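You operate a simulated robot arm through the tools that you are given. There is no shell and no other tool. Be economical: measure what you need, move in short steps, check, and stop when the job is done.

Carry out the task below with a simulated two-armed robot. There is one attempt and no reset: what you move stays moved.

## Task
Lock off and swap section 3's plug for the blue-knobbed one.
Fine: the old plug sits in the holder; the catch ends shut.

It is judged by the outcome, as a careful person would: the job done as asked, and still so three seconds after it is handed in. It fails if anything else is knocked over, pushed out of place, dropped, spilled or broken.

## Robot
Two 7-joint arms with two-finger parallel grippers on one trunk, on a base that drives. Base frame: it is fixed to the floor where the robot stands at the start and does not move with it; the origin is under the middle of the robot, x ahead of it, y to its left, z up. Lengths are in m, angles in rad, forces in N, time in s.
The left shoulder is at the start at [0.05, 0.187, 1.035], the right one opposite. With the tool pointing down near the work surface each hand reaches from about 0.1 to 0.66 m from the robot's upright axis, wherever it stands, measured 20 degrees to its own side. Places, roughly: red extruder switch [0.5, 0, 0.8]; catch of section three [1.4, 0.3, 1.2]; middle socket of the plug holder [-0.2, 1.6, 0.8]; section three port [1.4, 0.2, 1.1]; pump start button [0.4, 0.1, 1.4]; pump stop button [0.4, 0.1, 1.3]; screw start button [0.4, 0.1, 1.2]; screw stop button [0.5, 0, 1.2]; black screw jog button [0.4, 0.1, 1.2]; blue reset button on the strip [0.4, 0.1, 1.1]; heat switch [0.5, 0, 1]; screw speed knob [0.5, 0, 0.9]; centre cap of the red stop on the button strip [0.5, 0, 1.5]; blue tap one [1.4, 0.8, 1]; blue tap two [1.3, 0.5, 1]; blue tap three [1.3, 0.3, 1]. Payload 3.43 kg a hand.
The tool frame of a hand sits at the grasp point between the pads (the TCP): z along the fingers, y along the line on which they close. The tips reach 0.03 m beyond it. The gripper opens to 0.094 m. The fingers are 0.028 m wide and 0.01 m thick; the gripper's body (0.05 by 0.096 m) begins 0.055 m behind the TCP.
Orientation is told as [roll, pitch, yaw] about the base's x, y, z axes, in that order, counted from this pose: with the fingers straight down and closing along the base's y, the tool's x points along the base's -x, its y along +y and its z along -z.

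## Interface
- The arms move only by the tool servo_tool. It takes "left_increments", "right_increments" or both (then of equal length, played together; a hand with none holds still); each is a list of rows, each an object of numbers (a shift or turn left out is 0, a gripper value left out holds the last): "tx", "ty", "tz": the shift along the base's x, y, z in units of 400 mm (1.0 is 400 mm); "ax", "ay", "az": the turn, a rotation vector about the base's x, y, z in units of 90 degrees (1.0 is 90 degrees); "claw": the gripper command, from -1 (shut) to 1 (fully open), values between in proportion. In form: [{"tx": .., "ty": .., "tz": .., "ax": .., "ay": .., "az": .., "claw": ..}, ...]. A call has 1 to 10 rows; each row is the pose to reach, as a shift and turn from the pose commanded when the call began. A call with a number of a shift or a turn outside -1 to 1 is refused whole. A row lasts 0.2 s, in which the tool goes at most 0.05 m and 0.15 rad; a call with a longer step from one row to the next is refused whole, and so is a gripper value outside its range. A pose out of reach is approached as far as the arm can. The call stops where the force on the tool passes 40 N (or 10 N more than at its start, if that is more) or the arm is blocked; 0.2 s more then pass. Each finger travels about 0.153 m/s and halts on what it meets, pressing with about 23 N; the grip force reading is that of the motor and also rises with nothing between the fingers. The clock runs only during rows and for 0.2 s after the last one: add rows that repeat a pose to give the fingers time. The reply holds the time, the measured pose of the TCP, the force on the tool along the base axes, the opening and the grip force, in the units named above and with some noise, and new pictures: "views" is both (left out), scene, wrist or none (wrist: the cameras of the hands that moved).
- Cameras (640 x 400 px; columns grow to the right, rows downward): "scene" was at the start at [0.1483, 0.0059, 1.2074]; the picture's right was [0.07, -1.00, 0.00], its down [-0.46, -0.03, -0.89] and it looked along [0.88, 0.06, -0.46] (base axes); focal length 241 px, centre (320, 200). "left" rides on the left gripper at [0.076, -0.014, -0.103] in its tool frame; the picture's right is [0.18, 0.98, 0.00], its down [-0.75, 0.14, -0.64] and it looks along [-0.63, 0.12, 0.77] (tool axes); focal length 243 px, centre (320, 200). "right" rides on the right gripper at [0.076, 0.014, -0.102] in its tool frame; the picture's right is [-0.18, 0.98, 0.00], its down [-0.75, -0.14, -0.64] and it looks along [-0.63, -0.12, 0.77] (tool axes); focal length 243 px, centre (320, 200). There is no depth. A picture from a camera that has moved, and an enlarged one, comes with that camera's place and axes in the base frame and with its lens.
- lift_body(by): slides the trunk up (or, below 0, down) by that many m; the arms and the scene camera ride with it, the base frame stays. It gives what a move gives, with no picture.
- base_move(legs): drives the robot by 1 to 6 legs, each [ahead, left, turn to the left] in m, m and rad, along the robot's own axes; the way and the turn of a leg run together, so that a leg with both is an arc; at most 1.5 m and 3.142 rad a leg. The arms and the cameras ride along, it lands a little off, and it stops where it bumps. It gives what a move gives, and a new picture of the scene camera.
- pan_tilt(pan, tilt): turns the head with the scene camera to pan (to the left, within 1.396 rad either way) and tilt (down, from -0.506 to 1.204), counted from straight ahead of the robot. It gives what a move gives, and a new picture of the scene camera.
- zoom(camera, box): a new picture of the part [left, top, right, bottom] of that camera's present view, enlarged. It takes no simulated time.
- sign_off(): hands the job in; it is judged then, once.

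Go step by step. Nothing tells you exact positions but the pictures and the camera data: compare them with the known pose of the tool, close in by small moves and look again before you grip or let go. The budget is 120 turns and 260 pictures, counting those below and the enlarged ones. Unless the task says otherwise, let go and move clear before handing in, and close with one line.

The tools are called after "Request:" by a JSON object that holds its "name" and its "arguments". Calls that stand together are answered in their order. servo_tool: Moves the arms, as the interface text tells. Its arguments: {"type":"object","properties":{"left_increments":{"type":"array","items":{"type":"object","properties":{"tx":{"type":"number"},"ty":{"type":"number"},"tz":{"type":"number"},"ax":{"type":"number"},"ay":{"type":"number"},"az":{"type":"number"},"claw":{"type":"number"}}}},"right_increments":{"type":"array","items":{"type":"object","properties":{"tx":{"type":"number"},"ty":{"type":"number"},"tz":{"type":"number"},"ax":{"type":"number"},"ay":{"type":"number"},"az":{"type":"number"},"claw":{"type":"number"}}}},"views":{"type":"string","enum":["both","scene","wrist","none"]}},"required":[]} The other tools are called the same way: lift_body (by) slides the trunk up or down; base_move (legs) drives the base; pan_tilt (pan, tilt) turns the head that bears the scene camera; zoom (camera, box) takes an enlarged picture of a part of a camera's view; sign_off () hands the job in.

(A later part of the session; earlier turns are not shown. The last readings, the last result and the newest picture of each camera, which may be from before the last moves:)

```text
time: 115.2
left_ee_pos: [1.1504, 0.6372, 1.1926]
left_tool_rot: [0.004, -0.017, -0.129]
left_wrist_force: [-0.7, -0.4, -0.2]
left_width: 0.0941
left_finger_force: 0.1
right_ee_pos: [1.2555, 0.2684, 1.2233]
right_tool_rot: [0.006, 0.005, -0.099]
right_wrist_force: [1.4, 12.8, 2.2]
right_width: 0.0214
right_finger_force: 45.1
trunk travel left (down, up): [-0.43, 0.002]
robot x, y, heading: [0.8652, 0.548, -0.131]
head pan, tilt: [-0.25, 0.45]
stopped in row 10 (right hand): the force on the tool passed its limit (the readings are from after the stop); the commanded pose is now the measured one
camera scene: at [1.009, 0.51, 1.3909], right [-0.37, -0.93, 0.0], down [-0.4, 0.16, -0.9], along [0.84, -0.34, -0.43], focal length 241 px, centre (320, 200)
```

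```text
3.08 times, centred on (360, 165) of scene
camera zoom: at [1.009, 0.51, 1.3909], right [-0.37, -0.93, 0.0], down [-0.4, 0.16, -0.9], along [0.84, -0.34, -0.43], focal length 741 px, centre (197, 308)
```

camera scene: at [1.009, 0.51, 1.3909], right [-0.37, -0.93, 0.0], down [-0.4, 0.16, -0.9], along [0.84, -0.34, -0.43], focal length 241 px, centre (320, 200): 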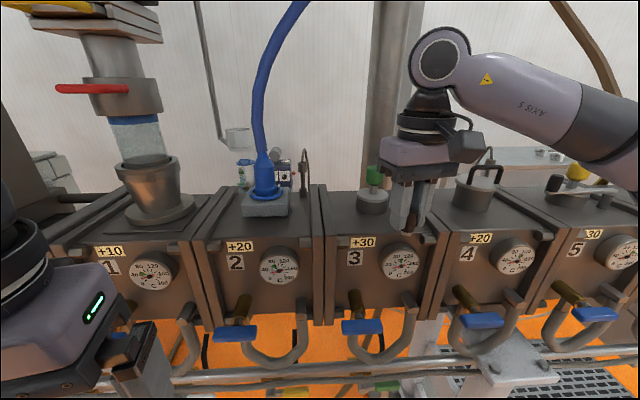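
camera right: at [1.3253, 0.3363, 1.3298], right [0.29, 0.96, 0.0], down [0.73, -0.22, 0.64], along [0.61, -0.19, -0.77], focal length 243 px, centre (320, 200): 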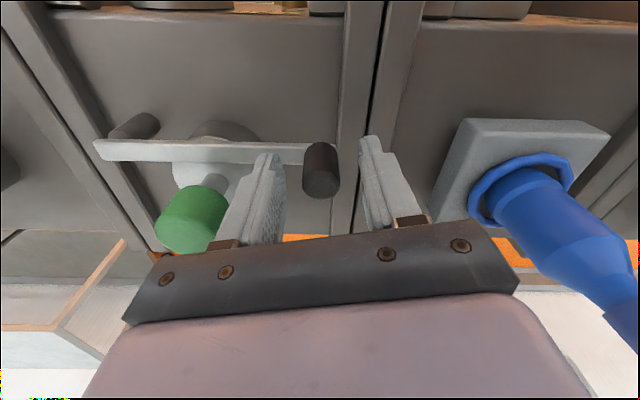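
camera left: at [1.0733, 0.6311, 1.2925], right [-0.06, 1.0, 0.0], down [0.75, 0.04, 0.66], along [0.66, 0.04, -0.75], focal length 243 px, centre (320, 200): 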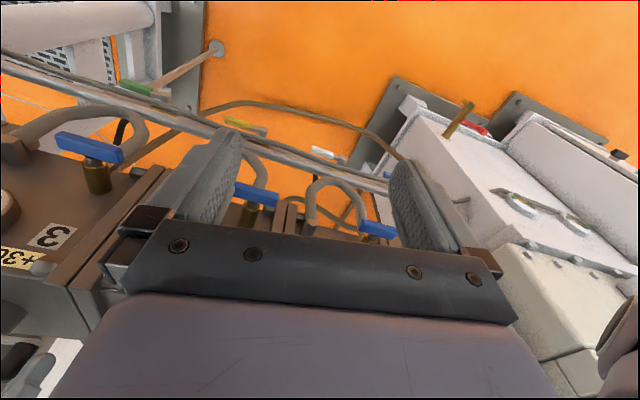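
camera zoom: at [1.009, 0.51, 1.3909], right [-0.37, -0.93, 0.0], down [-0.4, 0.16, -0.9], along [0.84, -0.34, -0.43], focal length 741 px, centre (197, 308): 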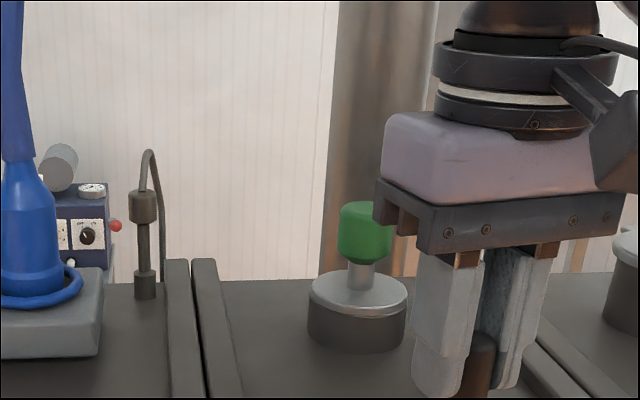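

The catch is swung well clear of the plug's flange. I'll release it, rise and move over the green knob.

Request:
{"name": "servo_tool", "arguments": {"right_increments": [{"claw": 0.0}, {"claw": 0.3}, {"tz": 0.1, "claw": 0.3}, {"tz": 0.2}, {"tx": 0.1, "ty": -0.03, "tz": 0.2}, {"tx": 0.2, "ty": -0.06, "tz": 0.2}, {"tx": 0.3, "ty": -0.085, "tz": 0.2}, {"tx": 0.369, "ty": -0.096, "tz": 0.2}], "views": "both"}}

Request:
{"name": "zoom", "arguments": {"camera": "scene", "box": [300, 100, 480, 230]}}

```text
time: 117.0
left_ee_pos: [1.1504, 0.6373, 1.1919]
left_tool_rot: [0.007, -0.018, -0.126]
left_wrist_force: [-1.0, -1.3, 0.3]
left_width: 0.0938
left_finger_force: 0.0
right_ee_pos: [1.3973, 0.2335, 1.2956]
right_tool_rot: [0.004, 0.004, -0.105]
right_wrist_force: [-0.7, 0.1, 0.4]
right_width: 0.0613
right_finger_force: 0.2
right hand out of reach, approached as far as the arm can: row 8
trunk travel left (down, up): [-0.43, 0.002]
robot x, y, heading: [0.8655, 0.5511, -0.135]
head pan, tilt: [-0.25, 0.45]
camera scene: at [1.0094, 0.5085, 1.3904], right [-0.37, -0.93, 0.0], down [-0.4, 0.16, -0.9], along [0.84, -0.34, -0.43], focal length 241 px, centre (320, 200)
camera right: at [1.3243, 0.2552, 1.3987], right [0.29, 0.96, 0.0], down [0.74, -0.22, 0.64], along [0.61, -0.18, -0.77], focal length 243 px, centre (320, 200)
```

scene: 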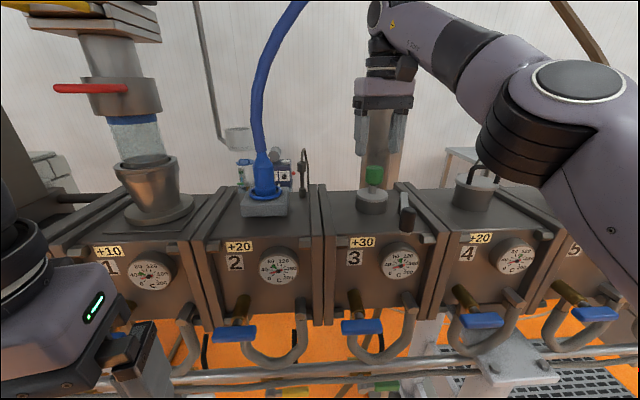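
right: 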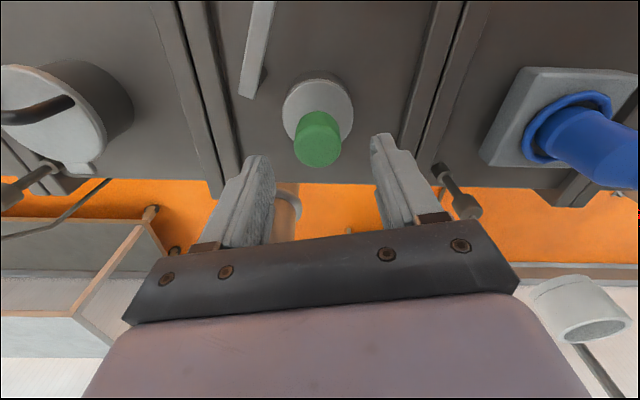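

```text
3.08 times, centred on (390, 165) of scene
camera zoom: at [1.0094, 0.5085, 1.3904], right [-0.37, -0.93, 0.0], down [-0.4, 0.16, -0.9], along [0.84, -0.34, -0.43], focal length 741 px, centre (105, 308)
```

zoom: 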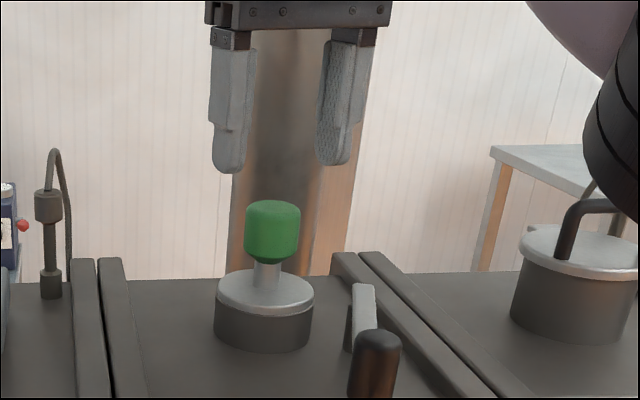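

The knob reads at (1.405, 0.229). I'm at the edge of reach and need room to lift, so I'll creep 3 cm further ahead, then correct the hand.

Request:
{"name": "base_move", "arguments": {"legs": [[0.035, 0.0, 0]]}}

Request:
{"name": "servo_tool", "arguments": {"right_increments": [{"tx": -0.06, "ty": 0.0}, {"tx": -0.06}], "views": "wrist"}}

```text
time: 117.9
left_ee_pos: [1.1863, 0.6322, 1.1906]
left_tool_rot: [0.007, -0.016, -0.127]
left_wrist_force: [0.2, -0.6, 0.2]
left_width: 0.0938
left_finger_force: 0.0
right_ee_pos: [1.434, 0.2296, 1.295]
right_tool_rot: [0.004, 0.004, -0.105]
right_wrist_force: [-0.4, 0.6, -0.7]
right_width: 0.0611
right_finger_force: 0.1
trunk travel left (down, up): [-0.43, 0.002]
robot x, y, heading: [0.906, 0.546, -0.13]
head pan, tilt: [-0.25, 0.45]
camera scene: at [1.0455, 0.5038, 1.3902], right [-0.37, -0.93, 0.0], down [-0.41, 0.16, -0.9], along [0.84, -0.33, -0.44], focal length 241 px, centre (320, 200)
```

scene: 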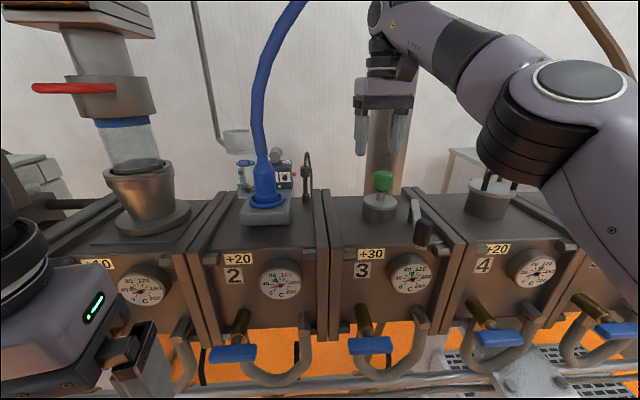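

```text
time: 118.5
left_ee_pos: [1.1869, 0.6346, 1.1918]
left_tool_rot: [0.007, -0.018, -0.128]
left_wrist_force: [0.2, -0.2, -0.1]
left_width: 0.0941
left_finger_force: 0.0
right_ee_pos: [1.4094, 0.2307, 1.2955]
right_tool_rot: [0.005, 0.006, -0.105]
right_wrist_force: [-0.7, 0.6, -0.2]
right_width: 0.0612
right_finger_force: 0.1
trunk travel left (down, up): [-0.43, 0.002]
robot x, y, heading: [0.9066, 0.5485, -0.134]
head pan, tilt: [-0.25, 0.45]
camera right: at [1.3352, 0.2524, 1.3992], right [0.29, 0.96, 0.0], down [0.74, -0.22, 0.64], along [0.61, -0.18, -0.77], focal length 243 px, centre (320, 200)
```

right: 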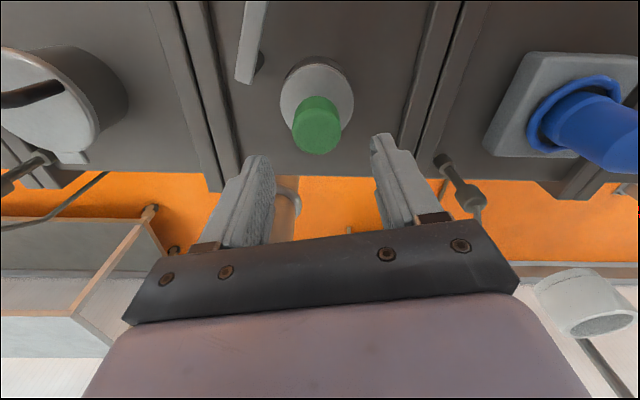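

The fingers are centred over the knob. I'll go down and grip.

Request:
{"name": "servo_tool", "arguments": {"right_increments": [{"tx": -0.008, "ty": -0.003, "tz": -0.06}, {"tx": -0.008, "ty": -0.003, "tz": -0.12}, {"tx": -0.008, "ty": -0.003, "tz": -0.17}, {"tx": -0.008, "ty": -0.003, "tz": -0.182}, {"tx": -0.008, "ty": -0.003, "tz": -0.182, "claw": -0.5}, {"tx": -0.008, "ty": -0.003, "tz": -0.182, "claw": -1}, {"tx": -0.008, "ty": -0.003, "tz": -0.182, "claw": -1}], "views": "wrist"}}

Request:
{"name": "zoom", "arguments": {"camera": "scene", "box": [300, 100, 480, 230]}}

```text
time: 120.1
left_ee_pos: [1.186, 0.6332, 1.1908]
left_tool_rot: [0.006, -0.018, -0.128]
left_wrist_force: [-1.0, -0.5, -0.9]
left_width: 0.0941
left_finger_force: 0.1
right_ee_pos: [1.405, 0.2277, 1.2222]
right_tool_rot: [0.004, 0.005, -0.104]
right_wrist_force: [-0.1, 0.2, -0.9]
right_width: 0.0347
right_finger_force: 22.9
trunk travel left (down, up): [-0.43, 0.002]
robot x, y, heading: [0.9034, 0.5453, -0.128]
head pan, tilt: [-0.25, 0.45]
camera right: at [1.3313, 0.2494, 1.325], right [0.29, 0.96, 0.0], down [0.74, -0.22, 0.64], along [0.61, -0.18, -0.77], focal length 243 px, centre (320, 200)
```

right: 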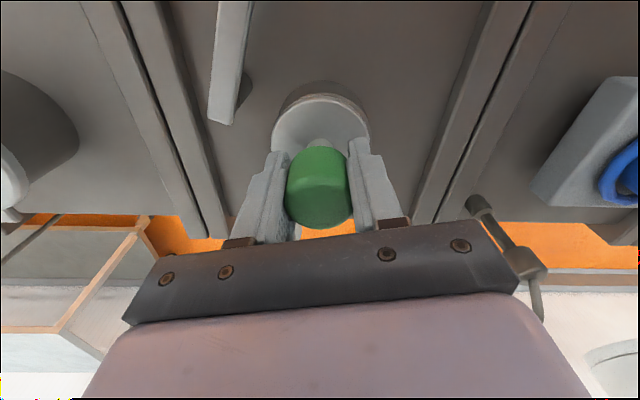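

```text
3.08 times, centred on (390, 165) of scene
camera zoom: at [1.0443, 0.5041, 1.3904], right [-0.37, -0.93, 0.0], down [-0.4, 0.16, -0.9], along [0.84, -0.33, -0.44], focal length 741 px, centre (105, 308)
```

zoom: 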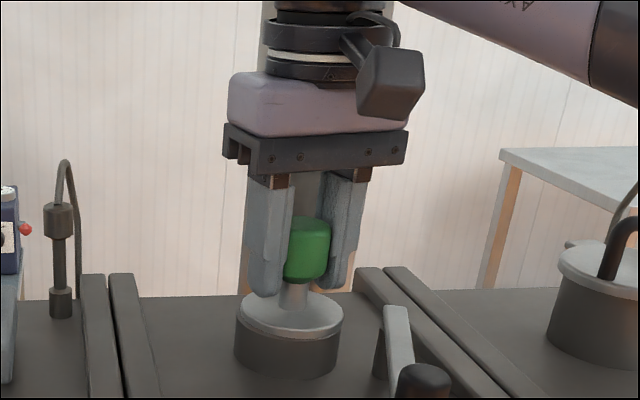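

Firm grip at 35 mm. I'll lift the plug straight up.

Request:
{"name": "servo_tool", "arguments": {"right_increments": [{"tz": 0.02}, {"tz": 0.05}, {"tz": 0.09}, {"tz": 0.13}, {"tz": 0.17}, {"tz": 0.21}, {"tz": 0.25}], "views": "both"}}

Request:
{"name": "zoom", "arguments": {"camera": "scene", "box": [300, 70, 480, 230]}}

```text
time: 121.7
left_ee_pos: [1.1865, 0.6321, 1.1907]
left_tool_rot: [0.007, -0.018, -0.127]
left_wrist_force: [0.2, -0.3, -0.6]
left_width: 0.094
left_finger_force: 0.1
right_ee_pos: [1.4042, 0.2287, 1.3245]
right_tool_rot: [0.006, 0.003, -0.104]
right_wrist_force: [0.0, 0.3, -2.1]
right_width: 0.0348
right_finger_force: 22.6
trunk travel left (down, up): [-0.43, 0.002]
robot x, y, heading: [0.9023, 0.5468, -0.131]
head pan, tilt: [-0.25, 0.45]
camera scene: at [1.0441, 0.5044, 1.3904], right [-0.37, -0.93, 0.0], down [-0.4, 0.16, -0.9], along [0.84, -0.33, -0.44], focal length 241 px, centre (320, 200)
camera right: at [1.3314, 0.2498, 1.4263], right [0.29, 0.96, 0.01], down [0.74, -0.22, 0.64], along [0.61, -0.18, -0.77], focal length 243 px, centre (320, 200)
```

scene: 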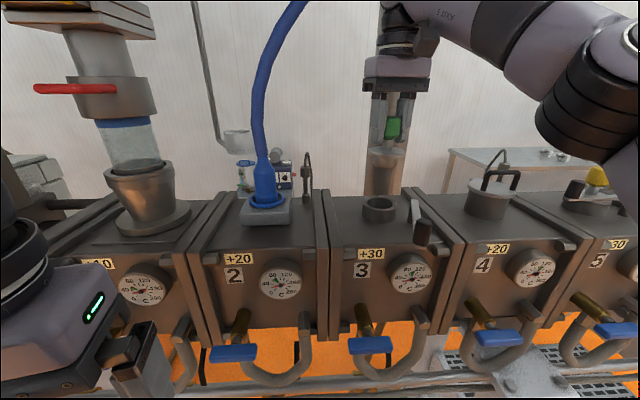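
right: 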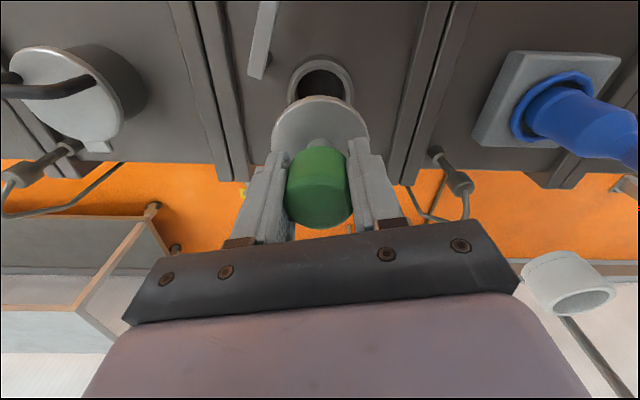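

```text
2.50 times, centred on (390, 150) of scene
camera zoom: at [1.0441, 0.5044, 1.3904], right [-0.37, -0.93, 0.0], down [-0.4, 0.16, -0.9], along [0.84, -0.33, -0.44], focal length 602 px, centre (145, 325)
```

zoom: 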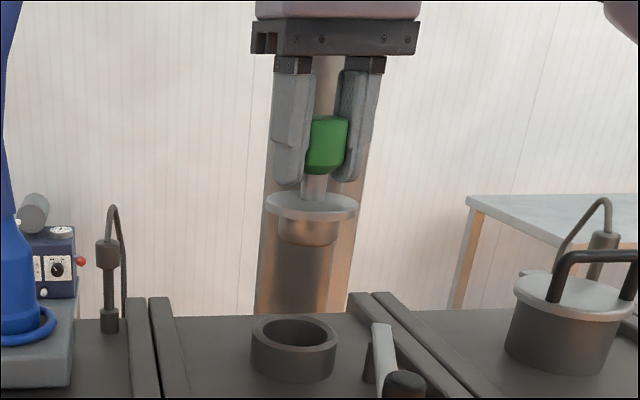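

The plug is out; it's short, with a flange and spigot. I'll keep the seated grip point (1.405, 0.228, 1.222) for the insertion. Next I'll back out and drive round to the far side of the cart.

Request:
{"name": "base_move", "arguments": {"legs": [[-0.45, 0, 0], [0, 0.28, 0]]}}

Request:
{"name": "servo_tool", "arguments": {"right_increments": [{"tx": -0.1}, {"tx": -0.2, "tz": -0.03}, {"tx": -0.25, "tz": -0.06}], "views": "none"}}

Request:
{"name": "pan_tilt", "arguments": {"pan": 1.3, "tilt": 0.4}}

```text
time: 126.0
left_ee_pos: [0.7685, 0.9753, 1.1906]
left_tool_rot: [0.009, -0.018, -0.128]
left_wrist_force: [-0.3, 0.7, 0.0]
left_width: 0.0939
left_finger_force: 0.0
right_ee_pos: [0.9886, 0.5705, 1.3228]
right_tool_rot: [0.005, 0.007, -0.107]
right_wrist_force: [-0.4, 0.6, -1.8]
right_width: 0.0345
right_finger_force: 22.7
trunk travel left (down, up): [-0.43, 0.002]
robot x, y, heading: [0.4838, 0.8891, -0.131]
head pan, tilt: [-0.25, 0.45]
camera scene: at [0.6276, 0.8477, 1.3904], right [-0.37, -0.93, 0.0], down [-0.4, 0.16, -0.9], along [0.84, -0.34, -0.44], focal length 241 px, centre (320, 200)
```

scene: 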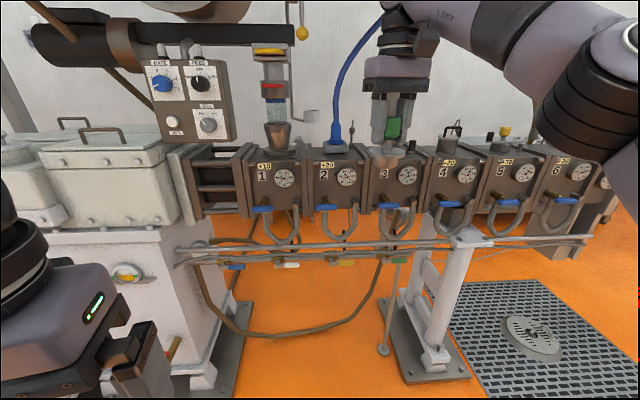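

```text
time: 126.8
left_ee_pos: [0.7688, 0.9752, 1.1921]
left_tool_rot: [0.008, -0.018, -0.127]
left_wrist_force: [0.5, 0.2, -0.4]
left_width: 0.0942
left_finger_force: 0.0
right_ee_pos: [0.8913, 0.5664, 1.2969]
right_tool_rot: [0.007, 0.004, -0.108]
right_wrist_force: [-0.5, 0.7, -2.5]
right_width: 0.0347
right_finger_force: 23.3
trunk travel left (down, up): [-0.43, 0.002]
robot x, y, heading: [0.4848, 0.891, -0.128]
head pan, tilt: [-0.25, 0.45]
```

```text
time: 128.5
left_ee_pos: [0.7691, 0.9755, 1.1918]
left_tool_rot: [0.008, -0.017, -0.128]
left_wrist_force: [0.5, 0.4, 0.1]
left_width: 0.0939
left_finger_force: 0.1
right_ee_pos: [0.8922, 0.5684, 1.2964]
right_tool_rot: [0.005, 0.005, -0.106]
right_wrist_force: [0.8, 0.0, -2.3]
right_width: 0.0344
right_finger_force: 22.3
trunk travel left (down, up): [-0.43, 0.002]
robot x, y, heading: [0.4808, 0.8905, -0.135]
head pan, tilt: [1.3, 0.4]
camera scene: at [0.5785, 0.9665, 1.3951], right [0.92, -0.39, 0.0], down [-0.15, -0.36, -0.92], along [0.36, 0.85, -0.39], focal length 241 px, centre (320, 200)
```

scene: 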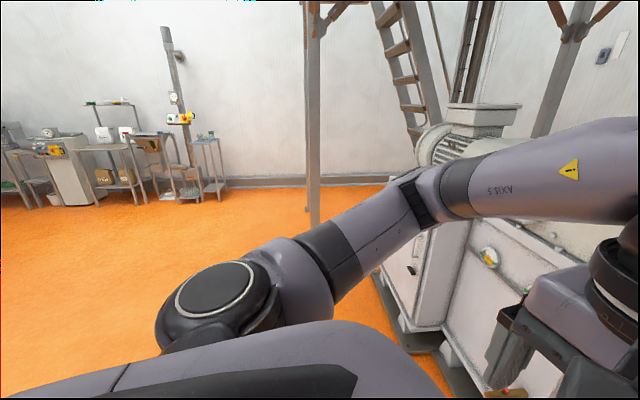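

There is ample room. I'll drive along the cart's side, round to its far end, and turn to face it.

Request:
{"name": "base_move", "arguments": {"legs": [[0, 0, 1.7], [1.3, 0, 0], [0, 0, 1.5], [0, 0, 1.5]]}}

Request:
{"name": "pan_tilt", "arguments": {"pan": -0.5, "tilt": 0.6}}

```text
time: 146.6
left_ee_pos: [0.5603, 1.9207, 1.1914]
left_tool_rot: [0.007, -0.017, -1.678]
left_wrist_force: [0.2, 0.2, 0.4]
left_width: 0.0938
left_finger_force: 0.1
right_ee_pos: [0.1575, 1.7894, 1.297]
right_tool_rot: [0.006, 0.006, -1.656]
right_wrist_force: [-0.8, -0.6, -2.6]
right_width: 0.0348
right_finger_force: 22.6
trunk travel left (down, up): [-0.43, 0.002]
robot x, y, heading: [0.4689, 2.1976, -1.686]
head pan, tilt: [1.3, 0.4]
camera scene: at [0.5467, 2.1094, 1.395], right [-0.37, -0.93, 0.0], down [-0.36, 0.14, -0.92], along [0.86, -0.34, -0.39], focal length 241 px, centre (320, 200)
```

scene: 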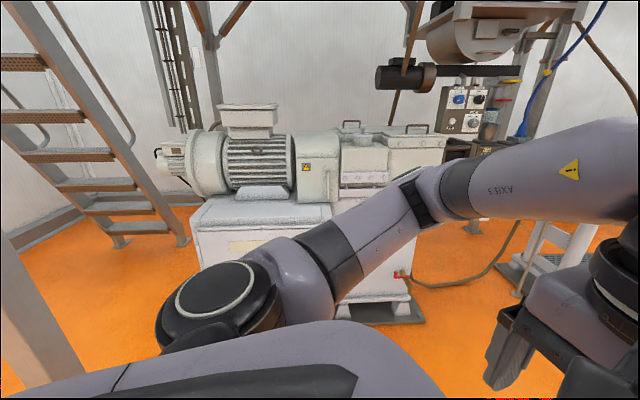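

```text
time: 148.4
left_ee_pos: [0.5608, 1.9205, 1.1922]
left_tool_rot: [0.006, -0.017, -1.68]
left_wrist_force: [0.0, 0.2, 0.0]
left_width: 0.094
left_finger_force: 0.0
right_ee_pos: [0.155, 1.7889, 1.2965]
right_tool_rot: [0.005, 0.005, -1.657]
right_wrist_force: [-0.7, -0.4, -3.2]
right_width: 0.0349
right_finger_force: 23.0
trunk travel left (down, up): [-0.43, 0.002]
robot x, y, heading: [0.469, 2.2029, -1.68]
head pan, tilt: [-0.499, 0.6]
camera scene: at [0.4101, 2.0714, 1.3768], right [-0.82, 0.57, 0.0], down [0.32, 0.46, -0.82], along [-0.47, -0.68, -0.57], focal length 241 px, centre (320, 200)
```

scene: 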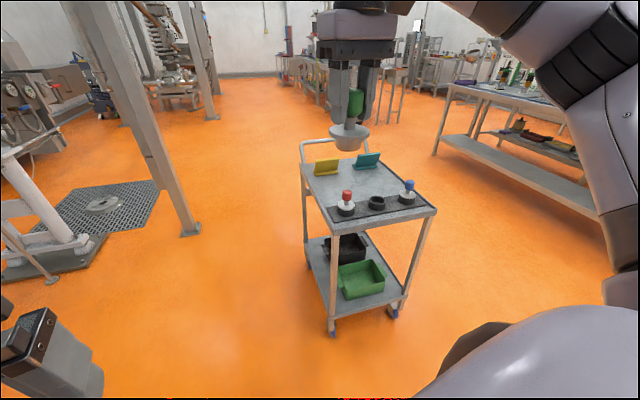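

All the sockets are in view: red about (-0.09, 1.52), middle (-0.227, 1.549), blue (-0.343, 1.61). I'll square up to the holder and lower the trunk some.

Request:
{"name": "base_move", "arguments": {"legs": [[0, 0, -0.28], [0.3, -0.275, 0]]}}

Request:
{"name": "lift_body", "arguments": {"by": -0.2}}

Request:
{"name": "pan_tilt", "arguments": {"pan": -0.2, "tilt": 0.8}}

Request:
{"name": "zoom", "arguments": {"camera": "right", "box": [0, 0, 640, 400]}}

```text
time: 151.8
left_ee_pos: [0.1116, 1.7408, 1.1913]
left_tool_rot: [0.009, -0.017, -1.967]
left_wrist_force: [0.2, -0.5, 0.0]
left_width: 0.0942
left_finger_force: 0.1
right_ee_pos: [-0.314, 1.7294, 1.2943]
right_tool_rot: [0.005, 0.005, -1.945]
right_wrist_force: [-0.5, -0.1, -2.2]
right_width: 0.0347
right_finger_force: 22.7
trunk travel left (down, up): [-0.43, 0.002]
robot x, y, heading: [0.1055, 2.0367, -1.97]
head pan, tilt: [-0.499, 0.6]
camera scene: at [0.0095, 1.9282, 1.3767], right [-0.62, 0.78, 0.0], down [0.44, 0.35, -0.82], along [-0.64, -0.51, -0.57], focal length 241 px, centre (320, 200)
```

scene: 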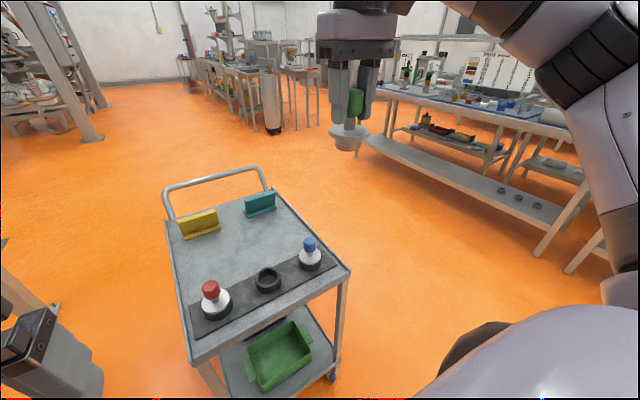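

```text
time: 154.0
left_ee_pos: [0.1113, 1.7406, 0.9909]
left_tool_rot: [0.007, -0.018, -1.964]
left_wrist_force: [-0.8, 0.1, 0.6]
left_width: 0.094
left_finger_force: 0.1
right_ee_pos: [-0.3132, 1.73, 1.0967]
right_tool_rot: [0.005, 0.006, -1.945]
right_wrist_force: [0.0, 0.1, -2.0]
right_width: 0.0347
right_finger_force: 22.9
trunk travel left (down, up): [-0.23, 0.202]
robot x, y, heading: [0.0999, 2.0392, -1.969]
head pan, tilt: [-0.499, 0.6]
```

```text
time: 154.8
left_ee_pos: [0.1115, 1.741, 0.9923]
left_tool_rot: [0.007, -0.017, -1.967]
left_wrist_force: [0.8, 0.4, -0.2]
left_width: 0.0939
left_finger_force: 0.1
right_ee_pos: [-0.3148, 1.7307, 1.0959]
right_tool_rot: [0.005, 0.005, -1.945]
right_wrist_force: [-0.2, -0.4, -2.4]
right_width: 0.0347
right_finger_force: 22.9
trunk travel left (down, up): [-0.23, 0.202]
robot x, y, heading: [0.1008, 2.041, -1.969]
head pan, tilt: [-0.201, 0.799]
camera scene: at [0.0335, 1.9169, 1.16], right [-0.83, 0.56, 0.0], down [0.4, 0.59, -0.7], along [-0.39, -0.58, -0.72], focal length 241 px, centre (320, 200)
```

scene: 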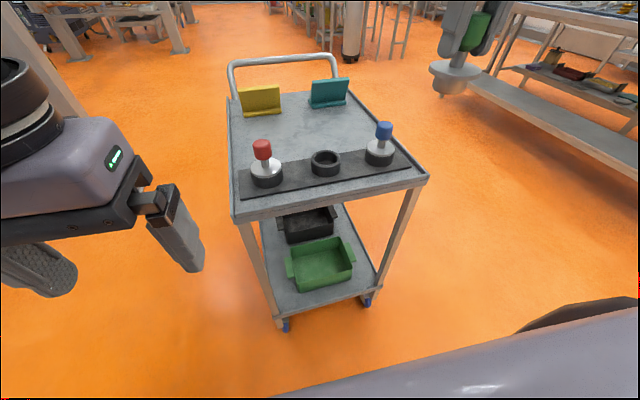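

```text
1.00 times, centred on (320, 200) of right
camera zoom: at [-0.2736, 1.7958, 1.199], right [0.85, -0.53, 0.0], down [-0.41, -0.65, 0.64], along [-0.33, -0.54, -0.77], focal length 243 px, centre (320, 200)
```

zoom: 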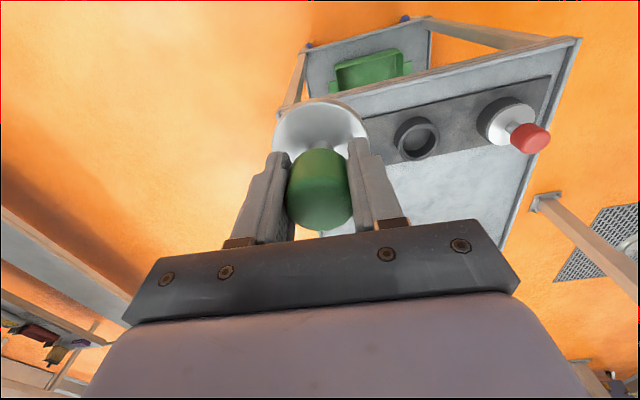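

The middle socket rim triangulates to about (-0.228, 1.557, 0.829). I'll carry the plug over it and check alignment.

Request:
{"name": "servo_tool", "arguments": {"right_increments": [{"tx": 0.04, "ty": -0.08}, {"tx": 0.08, "ty": -0.16}, {"tx": 0.12, "ty": -0.24}, {"tx": 0.16, "ty": -0.32}, {"tx": 0.2, "ty": -0.4}, {"tx": 0.215, "ty": -0.43, "tz": -0.06}, {"tx": 0.215, "ty": -0.43, "tz": -0.15}], "views": "both"}}

Request:
{"name": "zoom", "arguments": {"camera": "scene", "box": [240, 60, 440, 200]}}

Request:
{"name": "zoom", "arguments": {"camera": "right", "box": [240, 60, 440, 200]}}

```text
time: 156.4
left_ee_pos: [0.1113, 1.7411, 0.9908]
left_tool_rot: [0.008, -0.017, -1.966]
left_wrist_force: [-0.5, -0.1, -0.1]
left_width: 0.0942
left_finger_force: 0.1
right_ee_pos: [-0.2314, 1.5493, 1.0398]
right_tool_rot: [0.006, 0.004, -1.944]
right_wrist_force: [-1.4, 0.4, -2.3]
right_width: 0.0349
right_finger_force: 23.1
right hand out of reach, approached as far as the arm can: row 5, 6, 7
trunk travel left (down, up): [-0.23, 0.202]
robot x, y, heading: [0.1042, 2.0357, -1.964]
head pan, tilt: [-0.201, 0.799]
camera scene: at [0.0328, 1.9166, 1.1599], right [-0.83, 0.56, 0.0], down [0.41, 0.59, -0.7], along [-0.39, -0.58, -0.72], focal length 241 px, centre (320, 200)
camera right: at [-0.1904, 1.616, 1.1427], right [0.85, -0.53, 0.0], down [-0.41, -0.65, 0.64], along [-0.33, -0.54, -0.77], focal length 243 px, centre (320, 200)
```

scene: 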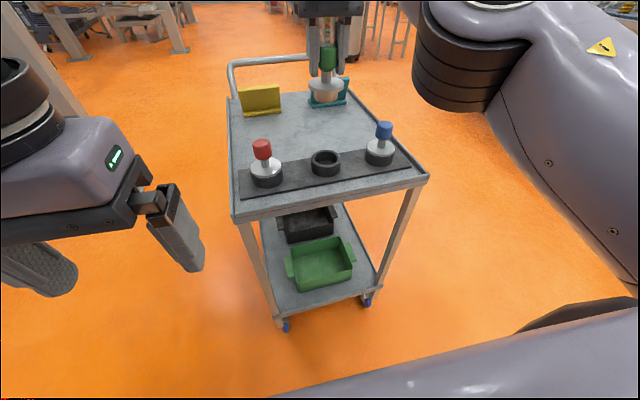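
right: 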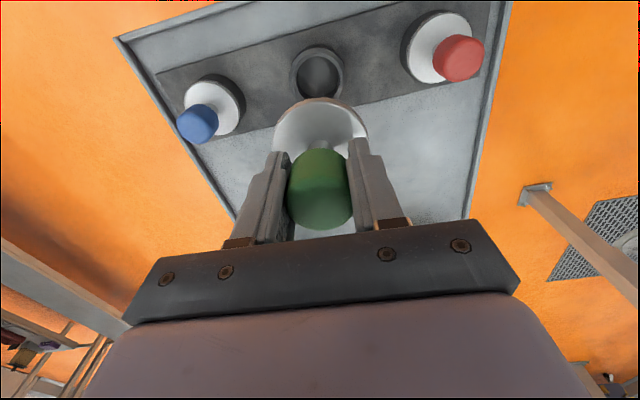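

```text
2.86 times, centred on (340, 130) of scene
camera zoom: at [0.0328, 1.9166, 1.1599], right [-0.83, 0.56, 0.0], down [0.41, 0.59, -0.7], along [-0.39, -0.58, -0.72], focal length 688 px, centre (263, 400)
```

zoom: 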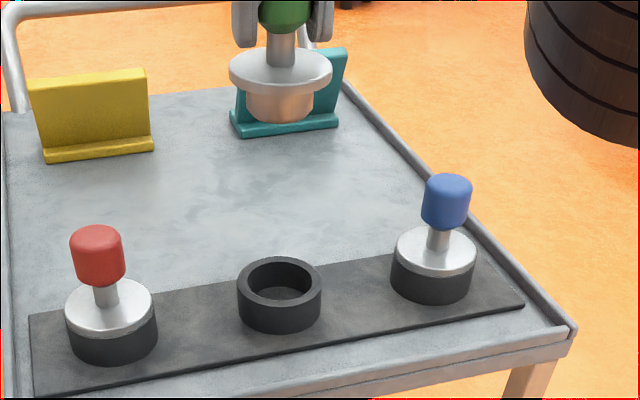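

```text
2.86 times, centred on (340, 130) of right
camera zoom: at [-0.1904, 1.616, 1.1427], right [0.85, -0.53, 0.0], down [-0.41, -0.65, 0.64], along [-0.33, -0.54, -0.77], focal length 693 px, centre (263, 400)
```

zoom: 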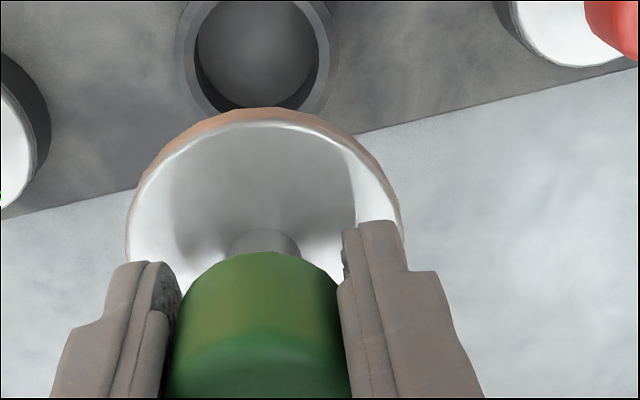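

The rim sits at about (-0.225, 1.562, 0.84). I'll centre over it, lower part way and check again.

Request:
{"name": "servo_tool", "arguments": {"right_increments": [{"tx": 0.008, "ty": 0.016, "tz": -0.02}, {"tx": 0.016, "ty": 0.031, "tz": -0.08}, {"tx": 0.016, "ty": 0.031, "tz": -0.16}, {"tx": 0.016, "ty": 0.031, "tz": -0.24}, {"tx": 0.016, "ty": 0.031, "tz": -0.25}], "views": "wrist"}}

Request:
{"name": "zoom", "arguments": {"camera": "scene", "box": [270, 80, 390, 200]}}

Request:
{"name": "zoom", "arguments": {"camera": "right", "box": [240, 60, 400, 180]}}

```text
time: 157.6
left_ee_pos: [0.1119, 1.7421, 0.9911]
left_tool_rot: [0.008, -0.018, -1.967]
left_wrist_force: [0.1, 0.3, -0.5]
left_width: 0.0941
left_finger_force: 0.1
right_ee_pos: [-0.2182, 1.5304, 0.9876]
right_tool_rot: [0.005, 0.007, -1.942]
right_wrist_force: [-0.2, -0.2, -1.7]
right_width: 0.0347
right_finger_force: 23.4
right hand out of reach, approached as far as the arm can: row 1, 2, 3, 4, 5
trunk travel left (down, up): [-0.23, 0.202]
robot x, y, heading: [0.1045, 2.0377, -1.97]
head pan, tilt: [-0.201, 0.799]
camera right: at [-0.1775, 1.5964, 1.09], right [0.85, -0.53, 0.0], down [-0.41, -0.65, 0.64], along [-0.33, -0.54, -0.77], focal length 243 px, centre (320, 200)
```

right: 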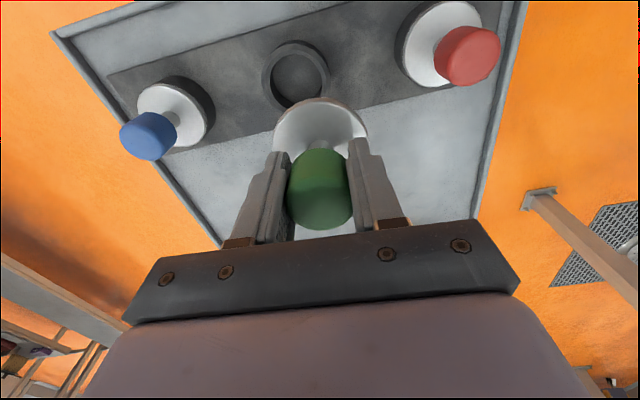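

```text
3.33 times, centred on (330, 140) of scene
camera zoom: at [0.0338, 1.917, 1.16], right [-0.83, 0.56, 0.0], down [0.4, 0.59, -0.7], along [-0.39, -0.58, -0.72], focal length 803 px, centre (287, 400)
```

zoom: 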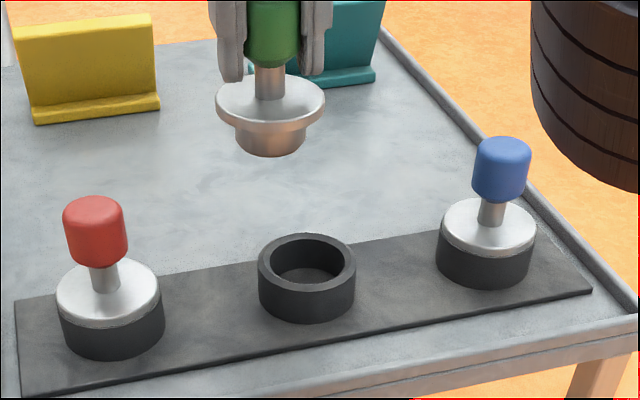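

```text
3.33 times, centred on (320, 120) of right
camera zoom: at [-0.1775, 1.5964, 1.09], right [0.85, -0.53, 0.0], down [-0.41, -0.65, 0.64], along [-0.33, -0.54, -0.77], focal length 809 px, centre (320, 467)
```

zoom: 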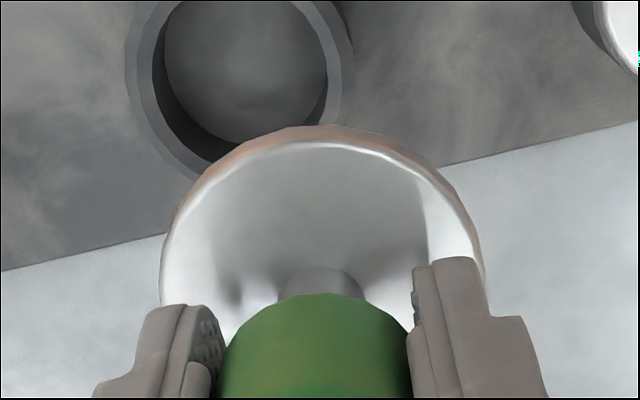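

The arm is at a joint limit when reaching lower. I'll lift the hand to a freer height, centre it there, and descend with the trunk instead.

Request:
{"name": "servo_tool", "arguments": {"right_increments": [{"tx": -0.005, "ty": 0.02, "tz": 0.06}, {"tx": -0.012, "ty": 0.05, "tz": 0.13}, {"tx": -0.0175, "ty": 0.08, "tz": 0.2}, {"tx": -0.0175, "ty": 0.08, "tz": 0.2}], "views": "none"}}

Request:
{"name": "lift_body", "arguments": {"by": -0.12}}

Request:
{"name": "zoom", "arguments": {"camera": "right", "box": [0, 0, 640, 400]}}

Request:
{"name": "zoom", "arguments": {"camera": "scene", "box": [230, 0, 430, 160]}}

```text
time: 158.6
left_ee_pos: [0.1113, 1.7406, 0.9918]
left_tool_rot: [0.006, -0.017, -1.965]
left_wrist_force: [-0.4, -0.2, -0.4]
left_width: 0.094
left_finger_force: 0.0
right_ee_pos: [-0.2222, 1.561, 1.0663]
right_tool_rot: [0.006, 0.007, -1.943]
right_wrist_force: [-0.8, -0.4, -1.6]
right_width: 0.0346
right_finger_force: 23.3
right hand out of reach, approached as far as the arm can: row 2, 3, 4
trunk travel left (down, up): [-0.23, 0.202]
robot x, y, heading: [0.1046, 2.0348, -1.968]
head pan, tilt: [-0.201, 0.799]
```

```text
time: 160.1
left_ee_pos: [0.1109, 1.7404, 0.8709]
left_tool_rot: [0.007, -0.017, -1.965]
left_wrist_force: [-0.4, 0.3, 0.1]
left_width: 0.0938
left_finger_force: 0.1
right_ee_pos: [-0.2218, 1.5603, 0.946]
right_tool_rot: [0.004, 0.005, -1.945]
right_wrist_force: [-0.3, -0.7, -2.9]
right_width: 0.0347
right_finger_force: 22.0
trunk travel left (down, up): [-0.11, 0.322]
robot x, y, heading: [0.1022, 2.0383, -1.972]
head pan, tilt: [-0.201, 0.799]
```

```text
1.00 times, centred on (320, 200) of right
camera zoom: at [-0.1821, 1.6263, 1.0492], right [0.85, -0.53, 0.0], down [-0.41, -0.65, 0.64], along [-0.33, -0.54, -0.77], focal length 243 px, centre (320, 200)
```

zoom: 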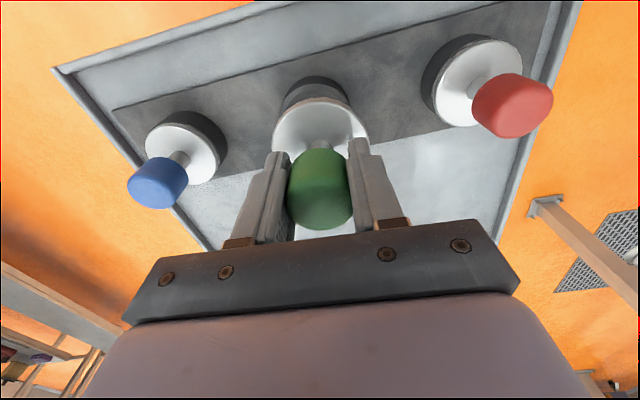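

```text
2.50 times, centred on (330, 80) of scene
camera zoom: at [0.0336, 1.9169, 1.04], right [-0.83, 0.56, 0.0], down [0.4, 0.59, -0.7], along [-0.39, -0.58, -0.72], focal length 602 px, centre (295, 500)
```

zoom: 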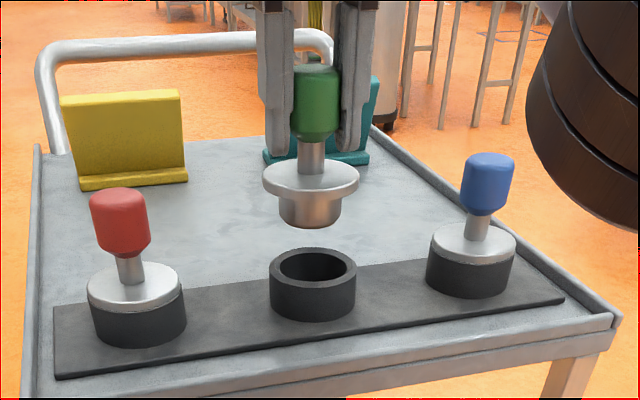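

Request:
{"name": "zoom", "arguments": {"camera": "right", "box": [260, 60, 380, 160]}}

Request:
{"name": "zoom", "arguments": {"camera": "scene", "box": [300, 40, 380, 140]}}

```text
4.00 times, centred on (320, 110) of right
camera zoom: at [-0.1821, 1.6263, 1.0492], right [0.85, -0.53, 0.0], down [-0.41, -0.65, 0.64], along [-0.33, -0.54, -0.77], focal length 970 px, centre (320, 560)
```

zoom: 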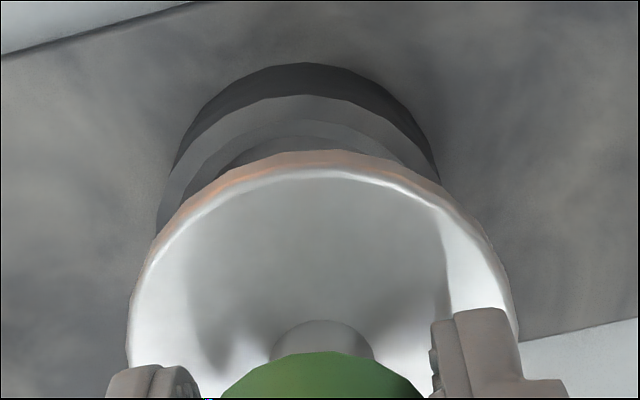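

```text
4.00 times, centred on (340, 90) of scene
camera zoom: at [0.0336, 1.9169, 1.04], right [-0.83, 0.56, 0.0], down [0.4, 0.59, -0.7], along [-0.39, -0.58, -0.72], focal length 963 px, centre (240, 640)
```

zoom: 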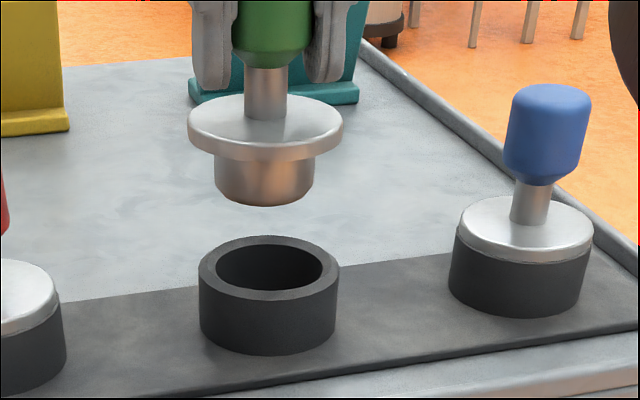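

Careful measurement puts the rim at (-0.227, 1.556, 0.835) and the plug's axis at (-0.2205, 1.561). I'll shift by 8 mm and lower with the trunk.

Request:
{"name": "servo_tool", "arguments": {"right_increments": [{"tx": -0.01, "ty": -0.008}, {"tx": -0.016, "ty": -0.0125}, {"tx": -0.016, "ty": -0.0125}], "views": "none"}}

Request:
{"name": "lift_body", "arguments": {"by": -0.025}}

Request:
{"name": "zoom", "arguments": {"camera": "scene", "box": [300, 20, 380, 120]}}

Request:
{"name": "zoom", "arguments": {"camera": "right", "box": [260, 60, 380, 160]}}

```text
time: 160.9
left_ee_pos: [0.1119, 1.741, 0.8723]
left_tool_rot: [0.007, -0.018, -1.965]
left_wrist_force: [0.0, -0.5, -0.3]
left_width: 0.0943
left_finger_force: 0.0
right_ee_pos: [-0.226, 1.56, 0.9449]
right_tool_rot: [0.004, 0.006, -1.945]
right_wrist_force: [0.8, 0.3, -2.8]
right_width: 0.0348
right_finger_force: 23.2
right hand out of reach, approached as far as the arm can: row 1, 2, 3
trunk travel left (down, up): [-0.11, 0.322]
robot x, y, heading: [0.1036, 2.0368, -1.971]
head pan, tilt: [-0.201, 0.799]
```

```text
time: 161.6
left_ee_pos: [0.1108, 1.7419, 0.8468]
left_tool_rot: [0.009, -0.017, -1.965]
left_wrist_force: [0.1, 0.3, -0.1]
left_width: 0.0941
left_finger_force: 0.1
right_ee_pos: [-0.226, 1.5602, 0.9202]
right_tool_rot: [0.004, 0.006, -1.944]
right_wrist_force: [-0.5, 0.6, -2.3]
right_width: 0.0345
right_finger_force: 23.3
trunk travel left (down, up): [-0.085, 0.347]
robot x, y, heading: [0.1045, 2.0378, -1.973]
head pan, tilt: [-0.201, 0.799]
```

```text
4.00 times, centred on (340, 70) of scene
camera zoom: at [0.0336, 1.9169, 1.0149], right [-0.83, 0.56, 0.0], down [0.4, 0.59, -0.7], along [-0.39, -0.58, -0.72], focal length 963 px, centre (240, 720)
```

zoom: 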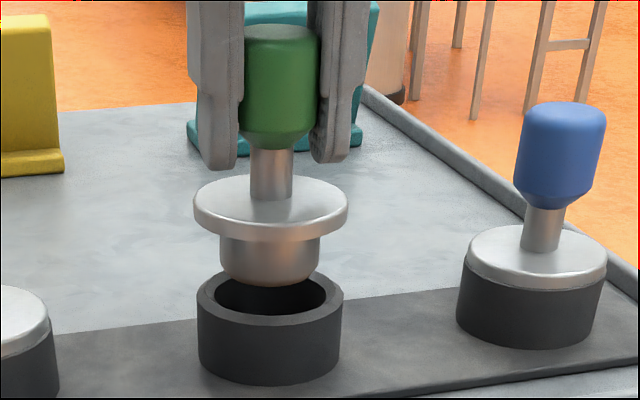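

```text
4.00 times, centred on (320, 110) of right
camera zoom: at [-0.1856, 1.6257, 1.0231], right [0.85, -0.53, 0.0], down [-0.41, -0.65, 0.64], along [-0.33, -0.54, -0.77], focal length 970 px, centre (320, 560)
```

zoom: 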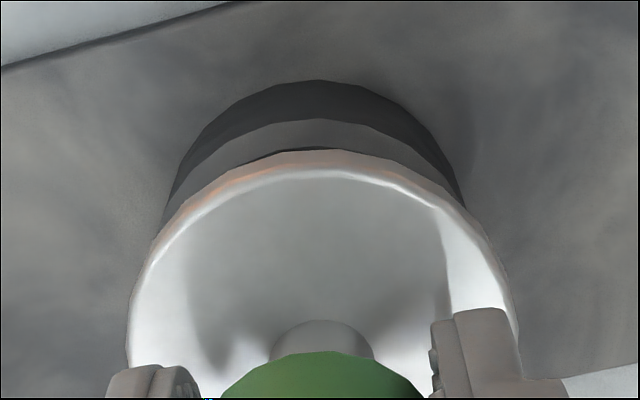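

Sideways it's aligned; the plug needs about 5 mm further from me. I'll nudge the base ahead and check before lowering.

Request:
{"name": "base_move", "arguments": {"legs": [[0.005, 0, 0]]}}

Request:
{"name": "lift_body", "arguments": {"by": -0.008}}

Request:
{"name": "zoom", "arguments": {"camera": "scene", "box": [300, 20, 380, 120]}}

Request:
{"name": "zoom", "arguments": {"camera": "right", "box": [260, 60, 380, 160]}}

```text
time: 162.3
left_ee_pos: [0.1086, 1.7372, 0.846]
left_tool_rot: [0.006, -0.018, -1.964]
left_wrist_force: [-0.5, 0.9, -0.4]
left_width: 0.0939
left_finger_force: 0.1
right_ee_pos: [-0.229, 1.5557, 0.9191]
right_tool_rot: [0.006, 0.005, -1.945]
right_wrist_force: [-0.5, -0.5, -1.5]
right_width: 0.0344
right_finger_force: 23.1
trunk travel left (down, up): [-0.085, 0.347]
robot x, y, heading: [0.1005, 2.033, -1.969]
head pan, tilt: [-0.201, 0.799]
camera scene: at [0.0317, 1.9122, 1.0149], right [-0.83, 0.56, 0.0], down [0.4, 0.59, -0.7], along [-0.39, -0.58, -0.72], focal length 241 px, centre (320, 200)
```

scene: 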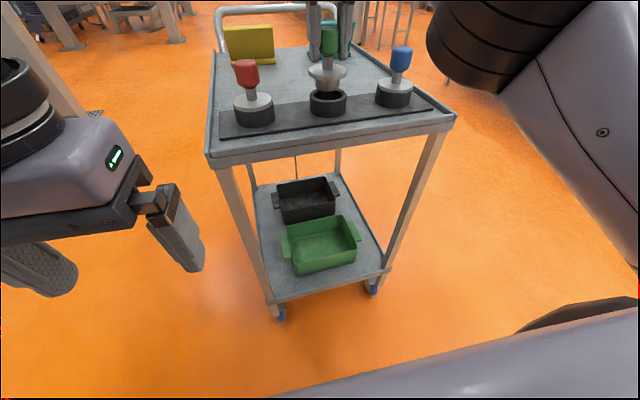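

```text
time: 162.9
left_ee_pos: [0.109, 1.7364, 0.8387]
left_tool_rot: [0.006, -0.018, -1.965]
left_wrist_force: [0.3, -0.3, -0.2]
left_width: 0.094
left_finger_force: 0.0
right_ee_pos: [-0.2275, 1.5554, 0.9113]
right_tool_rot: [0.006, 0.008, -1.944]
right_wrist_force: [0.2, -0.2, -2.1]
right_width: 0.0347
right_finger_force: 23.4
trunk travel left (down, up): [-0.077, 0.355]
robot x, y, heading: [0.103, 2.0271, -1.973]
head pan, tilt: [-0.201, 0.799]
```

```text
4.00 times, centred on (340, 70) of scene
camera zoom: at [0.0317, 1.9123, 1.0069], right [-0.83, 0.56, 0.0], down [0.4, 0.59, -0.7], along [-0.39, -0.58, -0.72], focal length 963 px, centre (240, 720)
```

zoom: 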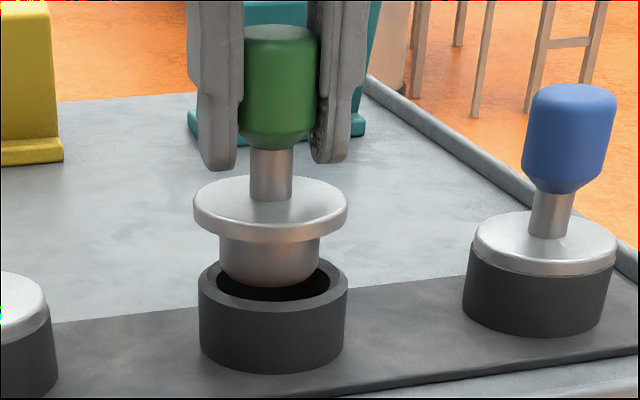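

```text
4.00 times, centred on (320, 110) of right
camera zoom: at [-0.1874, 1.6209, 1.0149], right [0.85, -0.53, 0.0], down [-0.41, -0.65, 0.64], along [-0.33, -0.54, -0.77], focal length 970 px, centre (320, 560)
```

zoom: 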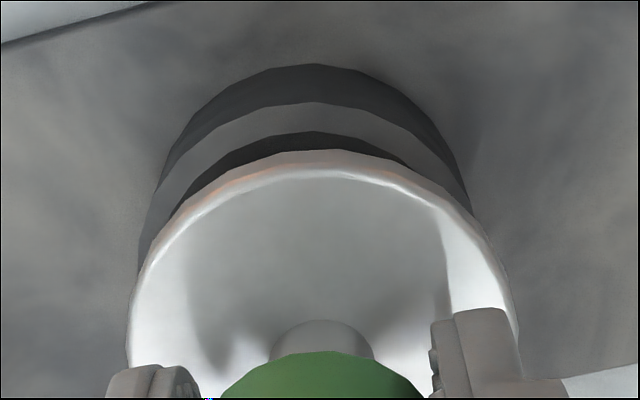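

Both views now agree to within a few millimetres. I'll lower in small steps and watch the force.

Request:
{"name": "lift_body", "arguments": {"by": -0.01}}

Request:
{"name": "zoom", "arguments": {"camera": "scene", "box": [300, 20, 380, 120]}}

```text
time: 163.4
left_ee_pos: [0.1106, 1.7366, 0.8292]
left_tool_rot: [0.006, -0.019, -1.966]
left_wrist_force: [0.7, 0.1, 0.2]
left_width: 0.094
left_finger_force: 0.0
right_ee_pos: [-0.227, 1.5555, 0.9058]
right_tool_rot: [0.007, 0.0, -1.945]
right_wrist_force: [-0.8, -2.0, 16.6]
right_width: 0.0343
right_finger_force: 22.5
trunk travel left (down, up): [-0.067, 0.365]
robot x, y, heading: [0.1017, 2.032, -1.967]
head pan, tilt: [-0.201, 0.799]
```

```text
4.00 times, centred on (340, 70) of scene
camera zoom: at [0.0323, 1.9132, 0.9975], right [-0.83, 0.56, 0.0], down [0.4, 0.59, -0.7], along [-0.39, -0.58, -0.72], focal length 963 px, centre (240, 720)
```

zoom: 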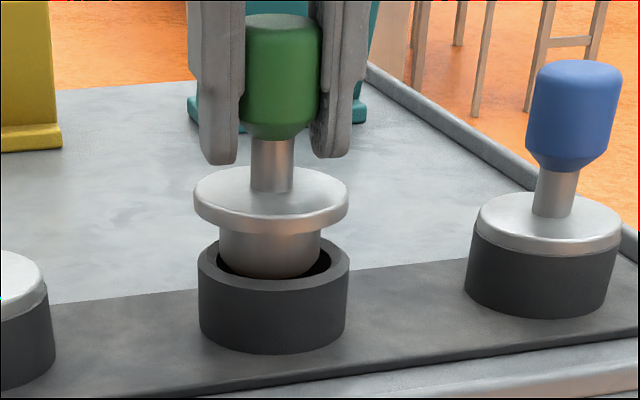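

The spigot is resting on the far rim edge. I'll slide it about 3.5 mm toward me under light contact and see whether it drops in.

Request:
{"name": "servo_tool", "arguments": {"right_increments": [{"ty": 0.005}, {"ty": 0.009}, {"ty": 0.009}], "views": "none"}}

Request:
{"name": "lift_body", "arguments": {"by": -0.004}}

Request:
{"name": "zoom", "arguments": {"camera": "scene", "box": [300, 20, 380, 120]}}

```text
time: 164.2
left_ee_pos: [0.1101, 1.7362, 0.8286]
left_tool_rot: [0.008, -0.019, -1.966]
left_wrist_force: [0.8, -0.7, -0.4]
left_width: 0.0938
left_finger_force: 0.0
right_ee_pos: [-0.2268, 1.5583, 0.9037]
right_tool_rot: [0.005, 0.006, -1.945]
right_wrist_force: [-1.2, -3.1, 15.2]
right_width: 0.0347
right_finger_force: 23.0
right hand out of reach, approached as far as the arm can: row 2, 3
trunk travel left (down, up): [-0.067, 0.365]
robot x, y, heading: [0.105, 2.0316, -1.966]
head pan, tilt: [-0.201, 0.799]
```

```text
time: 164.8
left_ee_pos: [0.1106, 1.7372, 0.8261]
left_tool_rot: [0.007, -0.02, -1.966]
left_wrist_force: [-0.7, -0.1, 0.4]
left_width: 0.0941
left_finger_force: 0.1
right_ee_pos: [-0.226, 1.5573, 0.9021]
right_tool_rot: [0.004, 0.004, -1.944]
right_wrist_force: [-1.2, -2.9, 21.0]
right_width: 0.0345
right_finger_force: 23.2
trunk travel left (down, up): [-0.063, 0.369]
robot x, y, heading: [0.1014, 2.0354, -1.969]
head pan, tilt: [-0.201, 0.799]
```

```text
4.00 times, centred on (340, 70) of scene
camera zoom: at [0.0325, 1.9135, 0.9933], right [-0.83, 0.56, 0.0], down [0.4, 0.59, -0.7], along [-0.39, -0.58, -0.72], focal length 963 px, centre (240, 720)
```

zoom: 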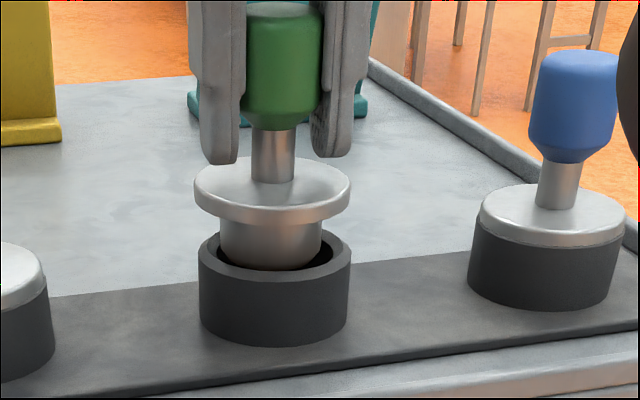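

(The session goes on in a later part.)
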